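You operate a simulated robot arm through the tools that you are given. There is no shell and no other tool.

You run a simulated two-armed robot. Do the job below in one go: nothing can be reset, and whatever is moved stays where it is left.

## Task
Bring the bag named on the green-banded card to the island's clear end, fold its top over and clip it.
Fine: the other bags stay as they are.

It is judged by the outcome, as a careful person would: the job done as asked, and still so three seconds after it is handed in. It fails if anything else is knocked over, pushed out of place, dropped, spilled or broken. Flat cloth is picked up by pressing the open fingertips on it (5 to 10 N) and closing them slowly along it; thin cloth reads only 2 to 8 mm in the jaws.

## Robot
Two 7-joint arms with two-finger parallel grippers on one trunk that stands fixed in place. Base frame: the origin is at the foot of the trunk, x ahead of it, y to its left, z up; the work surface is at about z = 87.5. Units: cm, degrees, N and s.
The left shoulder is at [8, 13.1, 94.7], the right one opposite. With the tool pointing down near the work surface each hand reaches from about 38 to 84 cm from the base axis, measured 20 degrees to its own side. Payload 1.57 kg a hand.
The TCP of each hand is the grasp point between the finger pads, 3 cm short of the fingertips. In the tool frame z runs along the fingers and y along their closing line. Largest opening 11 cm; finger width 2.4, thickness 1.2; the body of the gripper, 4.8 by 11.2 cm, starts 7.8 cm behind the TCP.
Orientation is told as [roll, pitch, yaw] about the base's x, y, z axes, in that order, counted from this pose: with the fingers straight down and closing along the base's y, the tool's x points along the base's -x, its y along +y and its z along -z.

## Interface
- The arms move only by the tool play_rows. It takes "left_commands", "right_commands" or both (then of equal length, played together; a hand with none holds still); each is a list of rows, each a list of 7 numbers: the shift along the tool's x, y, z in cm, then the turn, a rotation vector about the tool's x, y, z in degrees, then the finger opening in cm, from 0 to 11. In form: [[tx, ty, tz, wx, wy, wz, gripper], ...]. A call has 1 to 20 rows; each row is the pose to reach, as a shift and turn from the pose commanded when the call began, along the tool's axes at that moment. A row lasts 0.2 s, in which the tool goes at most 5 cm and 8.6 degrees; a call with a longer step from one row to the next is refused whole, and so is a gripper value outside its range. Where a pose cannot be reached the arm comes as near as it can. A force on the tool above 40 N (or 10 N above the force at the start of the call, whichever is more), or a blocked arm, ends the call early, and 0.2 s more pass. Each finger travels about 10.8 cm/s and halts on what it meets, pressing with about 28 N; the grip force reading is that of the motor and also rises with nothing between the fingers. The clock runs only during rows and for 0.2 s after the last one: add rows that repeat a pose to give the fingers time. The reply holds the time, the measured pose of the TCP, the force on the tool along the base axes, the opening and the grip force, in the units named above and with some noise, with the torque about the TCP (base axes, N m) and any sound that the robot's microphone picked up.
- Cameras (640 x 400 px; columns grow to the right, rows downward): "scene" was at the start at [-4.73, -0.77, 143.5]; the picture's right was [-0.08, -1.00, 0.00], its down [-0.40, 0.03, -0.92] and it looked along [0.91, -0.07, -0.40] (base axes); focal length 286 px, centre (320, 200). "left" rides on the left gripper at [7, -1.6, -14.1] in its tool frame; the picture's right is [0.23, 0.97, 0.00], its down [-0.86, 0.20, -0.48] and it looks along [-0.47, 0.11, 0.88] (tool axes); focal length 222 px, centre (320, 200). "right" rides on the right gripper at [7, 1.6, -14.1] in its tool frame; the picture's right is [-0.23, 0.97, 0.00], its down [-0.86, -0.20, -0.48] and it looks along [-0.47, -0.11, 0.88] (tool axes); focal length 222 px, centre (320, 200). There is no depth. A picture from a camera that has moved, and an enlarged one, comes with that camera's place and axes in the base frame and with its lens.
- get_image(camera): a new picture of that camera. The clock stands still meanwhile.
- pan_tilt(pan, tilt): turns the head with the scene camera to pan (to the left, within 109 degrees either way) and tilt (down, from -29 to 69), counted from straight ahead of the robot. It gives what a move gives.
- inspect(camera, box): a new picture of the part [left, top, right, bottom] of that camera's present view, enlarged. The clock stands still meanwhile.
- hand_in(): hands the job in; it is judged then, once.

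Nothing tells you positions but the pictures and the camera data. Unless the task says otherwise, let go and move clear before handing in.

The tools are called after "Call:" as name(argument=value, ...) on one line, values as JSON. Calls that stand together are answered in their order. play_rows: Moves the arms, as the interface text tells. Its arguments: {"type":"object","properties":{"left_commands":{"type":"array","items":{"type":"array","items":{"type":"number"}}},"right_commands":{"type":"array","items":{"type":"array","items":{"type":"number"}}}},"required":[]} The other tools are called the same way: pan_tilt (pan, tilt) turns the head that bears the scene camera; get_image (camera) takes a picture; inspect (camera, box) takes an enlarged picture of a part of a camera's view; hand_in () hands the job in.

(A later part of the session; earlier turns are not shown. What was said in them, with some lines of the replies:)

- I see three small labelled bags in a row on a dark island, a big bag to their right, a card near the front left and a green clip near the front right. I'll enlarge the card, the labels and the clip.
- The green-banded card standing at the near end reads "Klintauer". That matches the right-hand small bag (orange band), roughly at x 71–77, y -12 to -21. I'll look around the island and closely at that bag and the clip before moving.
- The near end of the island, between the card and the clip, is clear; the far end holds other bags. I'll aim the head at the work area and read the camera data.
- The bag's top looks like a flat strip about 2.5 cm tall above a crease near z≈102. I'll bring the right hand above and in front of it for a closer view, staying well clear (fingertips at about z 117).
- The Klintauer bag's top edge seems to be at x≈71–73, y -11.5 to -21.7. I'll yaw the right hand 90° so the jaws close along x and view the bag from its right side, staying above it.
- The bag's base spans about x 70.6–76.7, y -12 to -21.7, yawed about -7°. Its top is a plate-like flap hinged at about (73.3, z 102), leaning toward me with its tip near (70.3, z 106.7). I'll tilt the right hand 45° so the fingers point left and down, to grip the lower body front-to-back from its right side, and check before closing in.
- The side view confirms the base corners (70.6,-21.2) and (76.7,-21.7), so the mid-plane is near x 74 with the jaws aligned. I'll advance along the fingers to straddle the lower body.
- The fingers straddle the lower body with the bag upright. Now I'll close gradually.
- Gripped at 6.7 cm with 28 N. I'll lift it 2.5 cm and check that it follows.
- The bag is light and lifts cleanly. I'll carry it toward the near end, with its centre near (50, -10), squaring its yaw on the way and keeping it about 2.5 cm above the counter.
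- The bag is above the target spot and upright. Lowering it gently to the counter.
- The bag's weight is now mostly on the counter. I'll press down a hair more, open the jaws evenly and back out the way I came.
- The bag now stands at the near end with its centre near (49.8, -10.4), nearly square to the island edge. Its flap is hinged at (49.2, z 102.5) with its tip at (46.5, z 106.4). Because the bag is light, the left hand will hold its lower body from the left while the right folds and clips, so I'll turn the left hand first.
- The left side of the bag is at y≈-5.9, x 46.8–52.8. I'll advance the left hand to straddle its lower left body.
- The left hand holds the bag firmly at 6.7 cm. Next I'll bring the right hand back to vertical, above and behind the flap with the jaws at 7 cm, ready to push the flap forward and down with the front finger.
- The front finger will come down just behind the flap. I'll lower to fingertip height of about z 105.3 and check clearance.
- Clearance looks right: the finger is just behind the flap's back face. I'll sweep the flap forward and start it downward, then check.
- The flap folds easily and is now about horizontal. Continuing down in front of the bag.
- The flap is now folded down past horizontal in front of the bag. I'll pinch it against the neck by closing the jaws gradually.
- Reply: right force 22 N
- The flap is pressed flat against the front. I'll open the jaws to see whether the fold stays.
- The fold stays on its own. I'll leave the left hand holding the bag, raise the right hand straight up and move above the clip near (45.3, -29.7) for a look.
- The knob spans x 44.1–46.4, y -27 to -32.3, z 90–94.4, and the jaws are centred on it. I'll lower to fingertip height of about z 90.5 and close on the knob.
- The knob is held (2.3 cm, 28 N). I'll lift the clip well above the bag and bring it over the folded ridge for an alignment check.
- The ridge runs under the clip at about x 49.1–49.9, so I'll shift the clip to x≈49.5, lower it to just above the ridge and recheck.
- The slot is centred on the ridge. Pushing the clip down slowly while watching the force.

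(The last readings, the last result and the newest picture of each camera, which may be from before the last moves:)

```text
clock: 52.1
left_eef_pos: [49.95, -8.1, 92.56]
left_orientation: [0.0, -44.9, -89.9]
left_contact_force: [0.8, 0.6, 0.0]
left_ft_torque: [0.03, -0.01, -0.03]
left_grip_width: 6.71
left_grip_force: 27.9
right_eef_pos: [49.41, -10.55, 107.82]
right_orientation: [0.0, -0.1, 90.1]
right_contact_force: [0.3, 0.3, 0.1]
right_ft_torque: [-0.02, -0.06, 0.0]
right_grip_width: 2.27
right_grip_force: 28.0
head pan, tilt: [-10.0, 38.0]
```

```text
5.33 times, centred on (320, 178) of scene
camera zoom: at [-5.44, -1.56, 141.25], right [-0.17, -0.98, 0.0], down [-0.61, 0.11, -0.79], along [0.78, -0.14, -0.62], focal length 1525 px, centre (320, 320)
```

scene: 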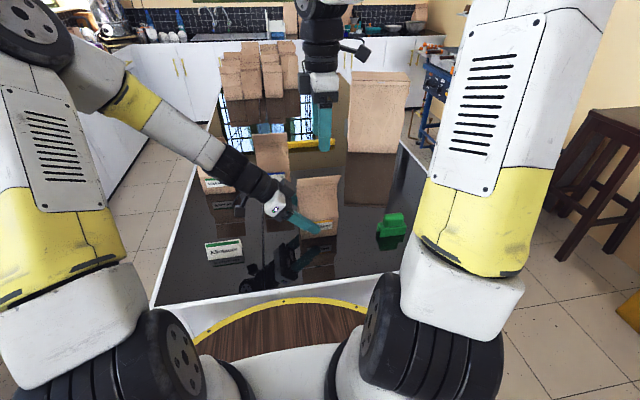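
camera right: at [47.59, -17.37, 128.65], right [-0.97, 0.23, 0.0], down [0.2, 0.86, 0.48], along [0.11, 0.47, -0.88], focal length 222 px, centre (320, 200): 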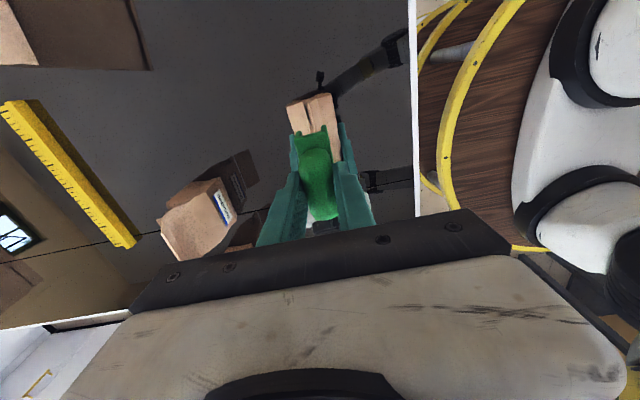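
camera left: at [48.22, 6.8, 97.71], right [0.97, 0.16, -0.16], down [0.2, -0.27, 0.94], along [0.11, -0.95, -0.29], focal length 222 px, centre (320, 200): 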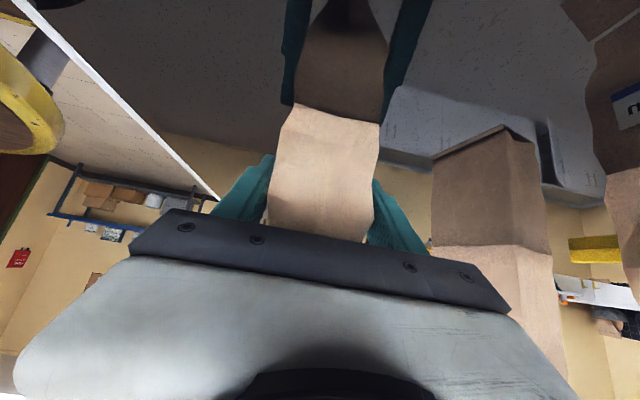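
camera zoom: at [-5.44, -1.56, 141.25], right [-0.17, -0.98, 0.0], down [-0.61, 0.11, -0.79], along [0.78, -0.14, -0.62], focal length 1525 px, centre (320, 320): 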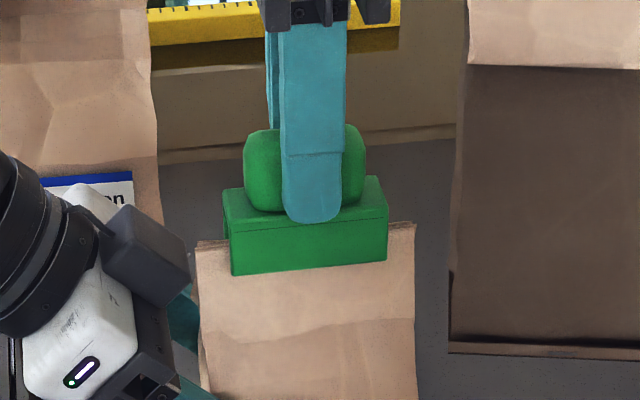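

The front leg has passed in front of the fold and the back leg behind it, with no resistance so far. Continuing down until it seats.

Call:
play_rows(right_commands=[[0, 0, 0.3, 0, 0, 0, 1], [0, 0, 0.6, 0, 0, 0, 1], [0, 0, 0.9, 0, 0, 0, 1], [0, 0, 1.1, 0, 0, 0, 1], [0, 0, 1.3, 0, 0, 0, 1], [0, 0, 1.3, 0, 0, 0, 1]])

Call:
inspect(camera="right", box=[270, 85, 360, 175])

Call:
inspect(camera="scene", box=[285, 140, 355, 215])

```text
clock: 53.5
left_eef_pos: [49.95, -8.16, 92.62]
left_orientation: [0.1, -45.0, -90.1]
left_contact_force: [0.2, 0.1, 0.1]
left_ft_torque: [0.04, 0.12, 0.06]
left_grip_width: 6.74
left_grip_force: 28.0
right_eef_pos: [49.47, -10.38, 106.49]
right_orientation: [0.0, 0.1, 90.0]
right_contact_force: [0.0, -0.2, 2.4]
right_ft_torque: [0.0, -0.01, -0.02]
right_grip_width: 2.28
right_grip_force: 27.7
head pan, tilt: [-10.0, 38.0]
```

```text
4.44 times, centred on (315, 130) of right
camera zoom: at [47.85, -17.42, 120.53], right [-0.97, 0.23, 0.0], down [0.2, 0.86, 0.48], along [0.11, 0.47, -0.88], focal length 987 px, centre (342, 511)
```

zoom: 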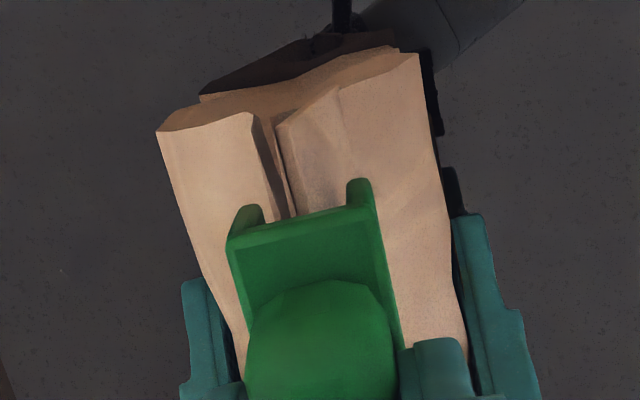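

```text
5.33 times, centred on (320, 178) of scene
camera zoom: at [-5.44, -1.56, 141.24], right [-0.17, -0.98, 0.0], down [-0.61, 0.11, -0.79], along [0.78, -0.14, -0.62], focal length 1525 px, centre (320, 320)
```

zoom: 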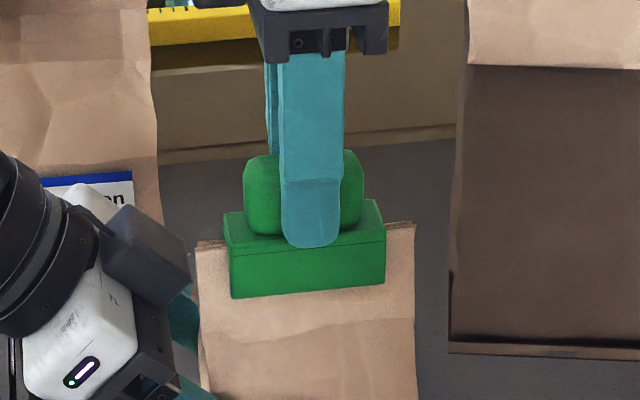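

Contact is beginning (2.4 N). A little further, to seat it firmly.

Call:
play_rows(right_commands=[[0, 0, 0.15, 0, 0, 0, 1], [0, 0, 0.3, 0, 0, 0, 1], [0, 0, 0.45, 0, 0, 0, 1], [0, 0, 0.45, 0, 0, 0, 1]])

Call:
inspect(camera="scene", box=[285, 140, 355, 215])

```text
clock: 54.3
left_eef_pos: [49.9, -8.06, 92.71]
left_orientation: [-0.1, -45.0, -89.7]
left_contact_force: [-0.1, 0.8, 0.7]
left_ft_torque: [0.17, 0.5, 0.06]
left_grip_width: 6.72
left_grip_force: 27.3
right_eef_pos: [49.65, -10.34, 106.4]
right_orientation: [-0.5, 0.1, 90.0]
right_contact_force: [-1.3, -0.7, 6.9]
right_ft_torque: [-0.07, 0.04, -0.02]
right_grip_width: 2.3
right_grip_force: 27.9
head pan, tilt: [-10.0, 38.0]
stopped in row 3 (right hand): the force on the tool passed its limit at 43 N (the readings are from after the stop); the commanded pose is now the measured one
```

```text
5.33 times, centred on (320, 178) of scene
camera zoom: at [-5.47, -1.56, 141.24], right [-0.17, -0.98, 0.0], down [-0.61, 0.11, -0.79], along [0.78, -0.14, -0.62], focal length 1525 px, centre (320, 320)
```

zoom: 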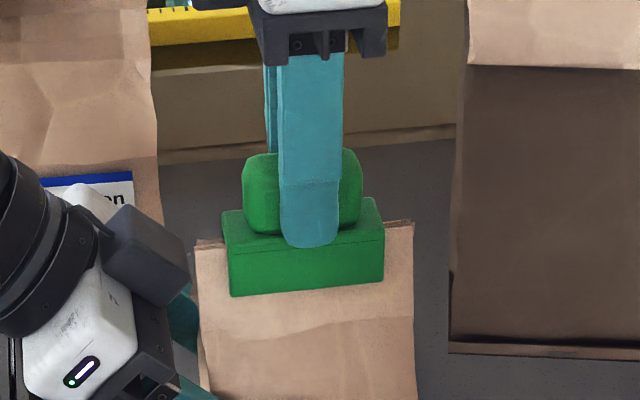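

Call:
inspect(camera="right", box=[285, 90, 345, 150])

Call:
inspect(camera="scene", box=[300, 165, 345, 210])

```text
6.67 times, centred on (315, 120) of right
camera zoom: at [47.9, -17.41, 120.4], right [-0.97, 0.23, -0.01], down [0.2, 0.85, 0.48], along [0.12, 0.47, -0.88], focal length 1481 px, centre (353, 733)
```

zoom: 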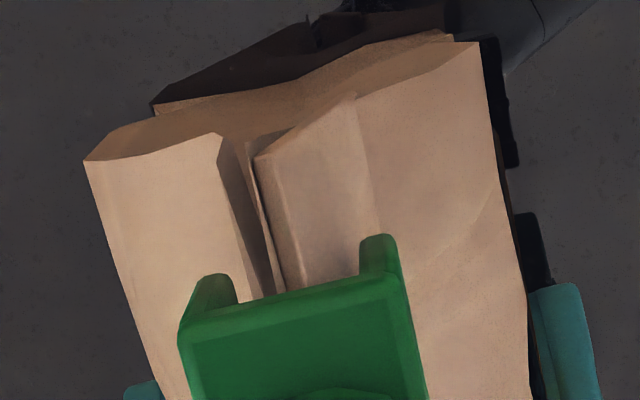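

```text
8.89 times, centred on (322, 188) of scene
camera zoom: at [-5.47, -1.56, 141.24], right [-0.17, -0.98, 0.0], down [-0.61, 0.11, -0.79], along [0.78, -0.14, -0.62], focal length 2542 px, centre (298, 311)
```

zoom: 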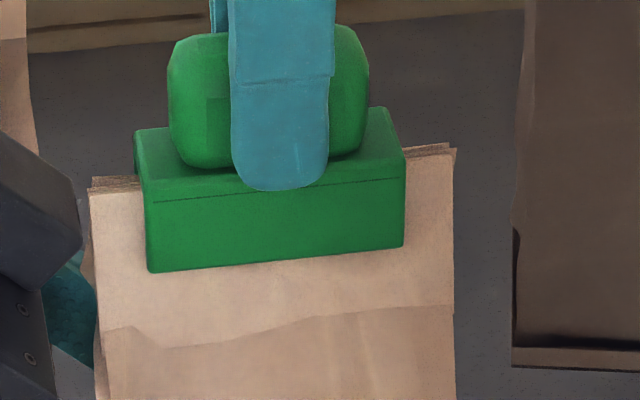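

The fold sits in the slot between the legs and the clip is down against the ridge. I'll open the right jaws and rise straight up, with the left hand still holding the bag.

Call:
play_rows(right_commands=[[0, 0, 0, 0, 0, 0, 2.3], [0, 0, 0, 0, 0, 0, 2.8], [0, 0, 0, 0, 0, 0, 3.5], [0, 0, 0, 0, 0, 0, 4.5], [0, 0, 0, 0, 0, 0, 5.5], [0, 0, 0, 0, 0, 0, 5.5], [0, 0, -1, 0, 0, 0, 5.5], [0, 0, -3, 0, 0, 0, 5.5], [0, 0, -6, 0, 0, 0, 5.5], [0, 0, -10, 0, 0, 0, 5.5], [0, 0, -12, 0, 0, 0, 5.5], [0, 0, -12, 0, 0, 0, 5.5]])

Call:
inspect(camera="scene", box=[285, 140, 355, 215])

Call:
get_image(camera="right")

Call:
inspect(camera="right", box=[270, 85, 370, 185])

```text
clock: 56.9
left_eef_pos: [49.89, -8.08, 92.69]
left_orientation: [0.0, -44.9, -89.8]
left_contact_force: [-0.8, -1.3, 6.2]
left_ft_torque: [-0.15, 0.34, 0.04]
left_grip_width: 6.75
left_grip_force: 27.5
right_eef_pos: [49.51, -10.46, 118.31]
right_orientation: [-0.5, 0.0, 90.0]
right_contact_force: [0.5, 1.0, -0.2]
right_ft_torque: [-0.01, -0.05, -0.03]
right_grip_width: 5.49
right_grip_force: 0.1
head pan, tilt: [-10.0, 38.0]
```

```text
5.33 times, centred on (320, 178) of scene
camera zoom: at [-5.46, -1.56, 141.24], right [-0.17, -0.98, 0.0], down [-0.61, 0.11, -0.79], along [0.78, -0.14, -0.62], focal length 1525 px, centre (320, 320)
```

zoom: 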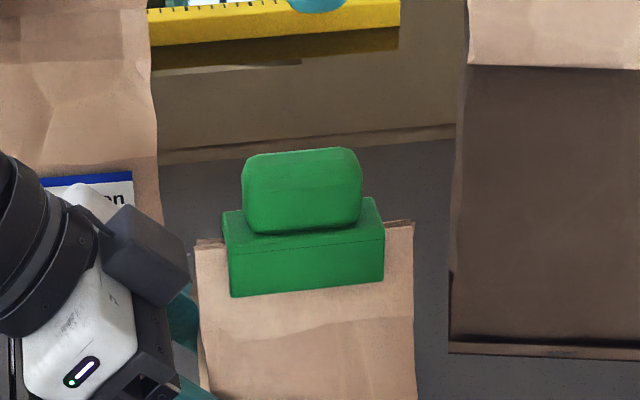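

```text
taken
camera right: at [47.75, -17.41, 132.36], right [-0.97, 0.23, -0.01], down [0.2, 0.85, 0.48], along [0.12, 0.47, -0.88], focal length 222 px, centre (320, 200)
```

right: 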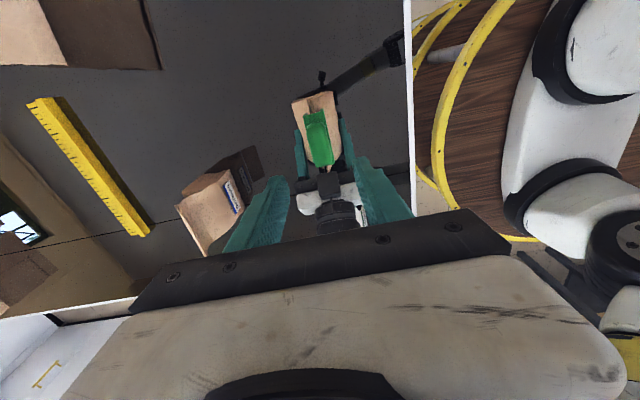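

```text
4.00 times, centred on (320, 135) of right
camera zoom: at [47.75, -17.41, 132.36], right [-0.97, 0.23, -0.01], down [0.2, 0.85, 0.48], along [0.12, 0.47, -0.88], focal length 888 px, centre (320, 460)
```

zoom: 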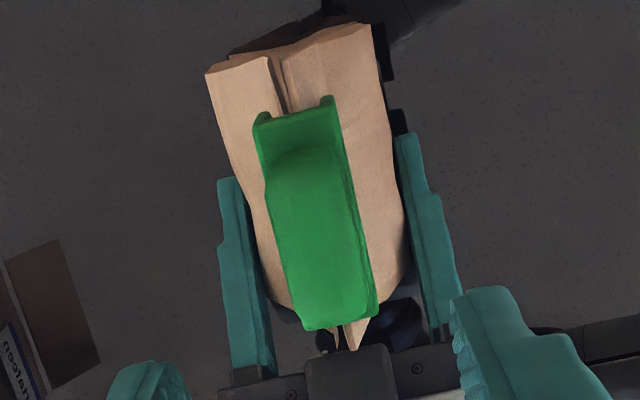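

The clip stays on with the fold inside. Now I'll release the left hand gently and back it out the way it came.

Call:
play_rows(left_commands=[[0, 0, 0, 0, 0, 0, 6.4], [0, 0, 0, 0, 0, 0, 6.8], [0, 0, 0, 0, 0, 0, 7.2], [0, 0, 0, 0, 0, 0, 8], [0, 0, 0, 0, 0, 0, 9.5], [0, 0, 0, 0, 0, 0, 11], [0, 0, 0, 0, 0, 0, 11]])

Call:
inspect(camera="scene", box=[240, 130, 400, 260])

Call:
get_image(camera="left")

```text
clock: 58.5
left_eef_pos: [49.96, -7.97, 92.7]
left_orientation: [0.1, -45.0, -89.8]
left_contact_force: [-0.1, 0.3, 0.3]
left_ft_torque: [-0.01, 0.0, -0.01]
left_grip_width: 10.99
left_grip_force: 0.0
right_eef_pos: [49.57, -10.5, 118.27]
right_orientation: [-0.4, -0.1, 90.0]
right_contact_force: [0.0, -0.2, 0.3]
right_ft_torque: [0.01, 0.01, 0.02]
right_grip_width: 5.5
right_grip_force: 0.1
head pan, tilt: [-10.0, 38.0]
```

```text
3.08 times, centred on (320, 195) of scene
camera zoom: at [-5.44, -1.56, 141.24], right [-0.17, -0.98, 0.0], down [-0.61, 0.11, -0.79], along [0.78, -0.14, -0.62], focal length 880 px, centre (320, 215)
```

zoom: 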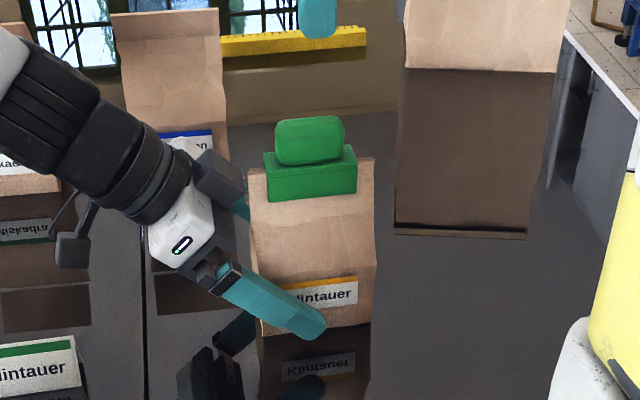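

```text
taken
camera left: at [48.23, 6.82, 97.69], right [0.97, 0.16, -0.16], down [0.2, -0.27, 0.94], along [0.11, -0.95, -0.29], focal length 222 px, centre (320, 200)
```

left: 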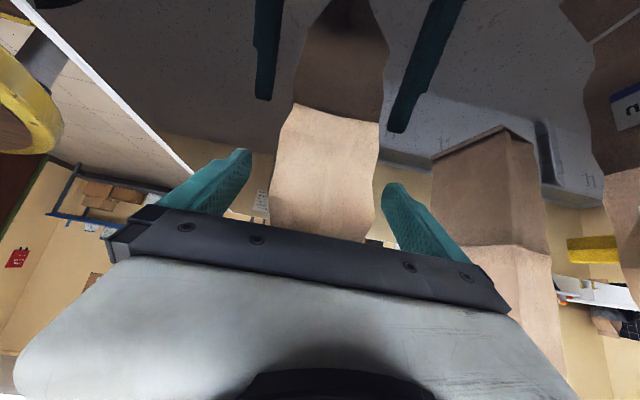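

The bag stands on its own with the clip in place. Backing the left hand out along its fingers and moving the right hand up and away.

Call:
play_rows(left_commands=[[0, 0, -1, 0, 0, 0, 11], [0, 0, -3, 0, 0, 0, 11], [0, 0, -6, 0, 0, 0, 11], [0, 0, -9, 0, 0, 0, 11], [0, 0, -12, 0, 0, 0, 11], [0, 0, -15, 0, 0, 0, 11], [0, 0, -18, 0, 0, 0, 11], [0, 0, -21, 0, 0, 0, 11], [0, 0, -23, 0, 0, 0, 11], [0, 0, -23, 0, 0, 0, 11]], right_commands=[[0, 0, -2, 0, 0, 0, 5.5], [0, 0, -5, 0, 0, 0, 5.5], [1, 0, -8, 0, 0, 0, 5.5], [3, 0, -10, 0, 0, 0, 5.5], [6, 0, -11, 0, 0, 0, 5.5], [9, 0, -11, 0, 0, 0, 5.5], [12, 0, -11, 0, 0, 0, 5.5], [15, 0, -11, 0, 0, 0, 5.5], [18, 0, -11, 0, 0, 0, 5.5], [18, 0, -11, 0, 0, 0, 5.5]])

Call:
get_image(camera="scene")

Call:
get_image(camera="left")

Call:
get_image(camera="right")

Call:
inspect(camera="scene", box=[280, 150, 360, 250])

```text
clock: 60.7
left_eef_pos: [49.9, 8.2, 108.85]
left_orientation: [0.0, -45.1, -89.8]
left_contact_force: [-1.1, -0.5, -0.1]
left_ft_torque: [-0.02, -0.02, -0.03]
left_grip_width: 11.0
left_grip_force: 0.0
right_eef_pos: [49.45, -28.58, 129.25]
right_orientation: [-0.4, 0.0, 90.0]
right_contact_force: [-0.4, 0.6, -0.5]
right_ft_torque: [0.01, 0.01, -0.02]
right_grip_width: 5.54
right_grip_force: 0.1
head pan, tilt: [-10.0, 38.0]
```

```text
taken
```

scene: 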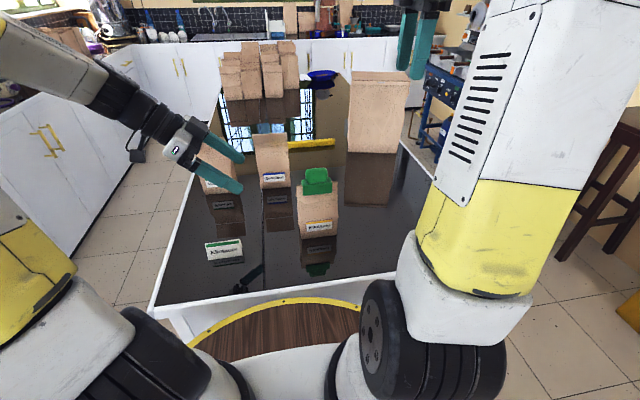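

```text
taken
camera left: at [48.18, 23.1, 113.99], right [0.97, 0.16, -0.16], down [0.2, -0.27, 0.94], along [0.11, -0.95, -0.29], focal length 222 px, centre (320, 200)
```

left: 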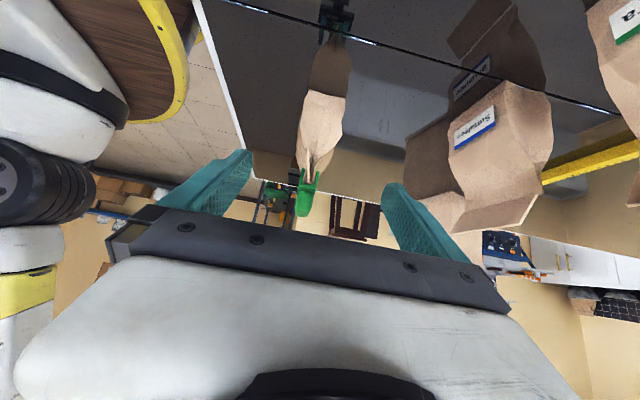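

```text
taken
camera right: at [47.71, -35.56, 143.33], right [-0.97, 0.23, -0.01], down [0.2, 0.85, 0.48], along [0.12, 0.47, -0.88], focal length 222 px, centre (320, 200)
```

right: 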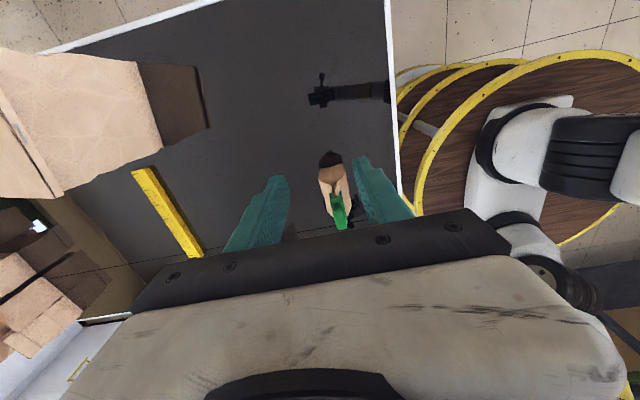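

```text
4.00 times, centred on (320, 200) of scene
camera zoom: at [-5.45, -1.56, 141.24], right [-0.17, -0.98, 0.0], down [-0.61, 0.11, -0.79], along [0.78, -0.14, -0.62], focal length 1144 px, centre (320, 200)
```

zoom: 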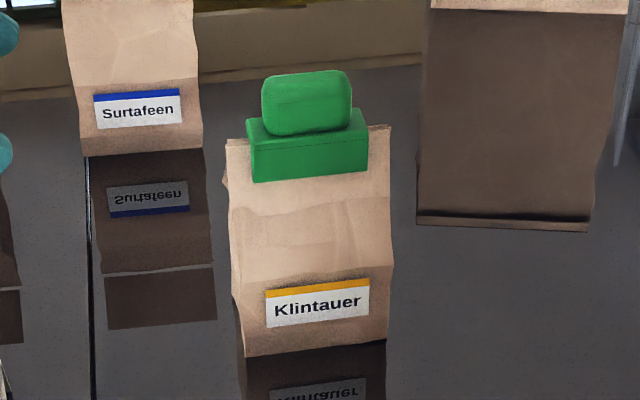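

Call:
inspect(camera="left", box=[275, 140, 345, 230])

Call:
inspect(camera="right", box=[300, 140, 370, 235])

```text
4.44 times, centred on (310, 185) of left
camera zoom: at [48.18, 23.1, 113.99], right [0.97, 0.16, -0.16], down [0.2, -0.27, 0.94], along [0.11, -0.95, -0.29], focal length 987 px, centre (364, 267)
```

zoom: 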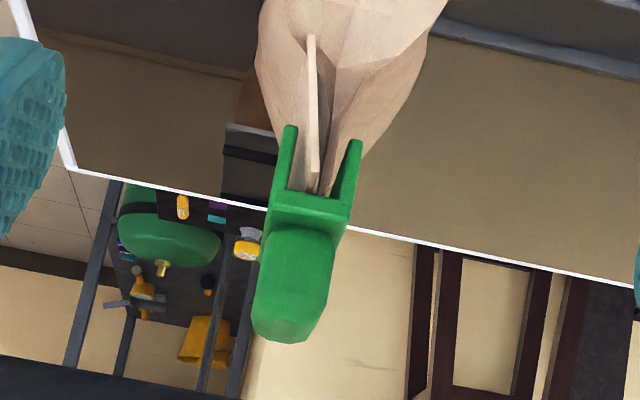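

```text
4.21 times, centred on (335, 188) of right
camera zoom: at [47.71, -35.56, 143.33], right [-0.97, 0.23, -0.01], down [0.2, 0.85, 0.48], along [0.12, 0.47, -0.88], focal length 935 px, centre (257, 253)
```

zoom: 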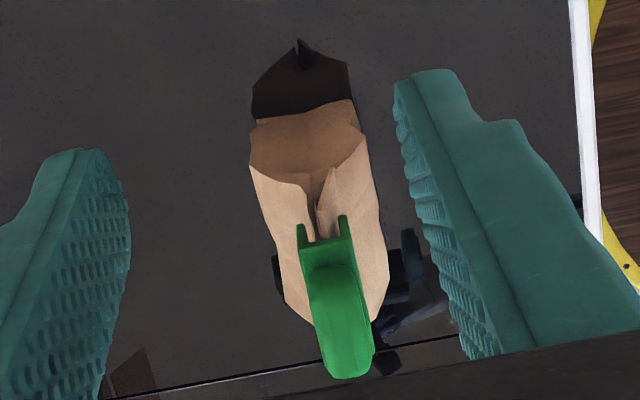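

The side profile shows the flap folded down with the clip straddling the neck and flap, fully seated. I'll raise the left hand further clear, wait a moment, and do a last check that everything is stable.

Call:
play_rows(left_commands=[[0, 0, -3, 0, 0, 0, 11], [0, 0, -6, 0, 0, 0, 11], [0, 0, -9, 0, 0, 0, 11], [0, 0, -12, 0, 0, 0, 11], [0, 0, -12, 0, 0, 0, 11], [0, 0, -12, 0, 0, 0, 11], [0, 0, -12, 0, 0, 0, 11], [0, 0, -12, 0, 0, 0, 11], [0, 0, -12, 0, 0, 0, 11], [0, 0, -12, 0, 0, 0, 11], [0, 0, -12, 0, 0, 0, 11], [0, 0, -12, 0, 0, 0, 11], [0, 0, -12, 0, 0, 0, 11], [0, 0, -12, 0, 0, 0, 11], [0, 0, -12, 0, 0, 0, 11]])

Call:
get_image(camera="scene")

Call:
inspect(camera="scene", box=[180, 110, 400, 280])

```text
clock: 63.9
left_eef_pos: [50.05, 16.65, 117.36]
left_orientation: [0.0, -44.9, -89.8]
left_contact_force: [0.6, 0.4, -0.7]
left_ft_torque: [-0.03, -0.02, -0.01]
left_grip_width: 11.02
left_grip_force: 0.0
right_eef_pos: [49.55, -28.6, 129.32]
right_orientation: [-0.4, 0.0, 90.0]
right_contact_force: [0.0, -0.7, -0.8]
right_ft_torque: [-0.01, -0.02, 0.02]
right_grip_width: 5.5
right_grip_force: 0.0
head pan, tilt: [-10.0, 38.0]
```

```text
taken
```

scene: 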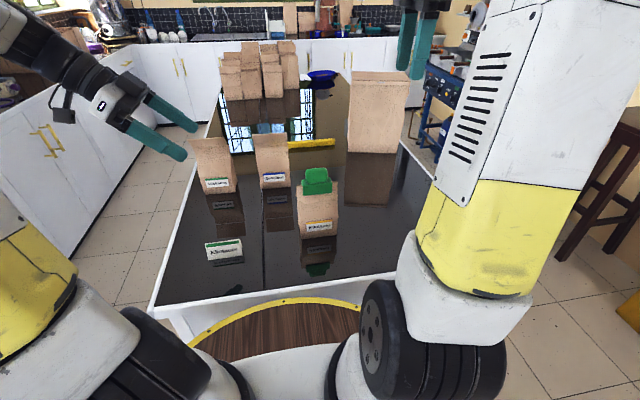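

```text
2.35 times, centred on (290, 195) of scene
camera zoom: at [-5.45, -1.56, 141.24], right [-0.17, -0.98, 0.0], down [-0.61, 0.11, -0.79], along [0.78, -0.14, -0.62], focal length 673 px, centre (391, 212)
```

zoom: 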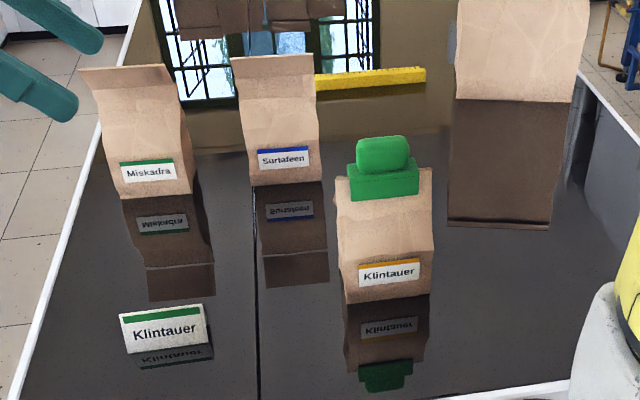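

The Klintauer bag stands at the clear near end with its top folded and clipped. The other bags and the card look unmoved, and both hands are clear, so I'm handing it in.

Call:
hand_in()

```text
The job is handed in.
```

I handed in the job with the Klintauer bag standing at the clear near end of the island, its top folded over and the green clip pushed down over the fold.

- **Which bag:** the green-banded card reads "Klintauer". That is the bag whose own label has an orange band. The Miskadra bag has a green-banded label, but it isn't the one named on the card.
- **Fold and clip:** the fold held on its own before clipping. The clip went down until it met a hard stop, with a brief 43 N spike on the tool. In the last view before handing in, the bag stood upright with the clip seated.
- **Everything else:** the other bags and the card look unmoved in the final picture. Both hands were open and clear.
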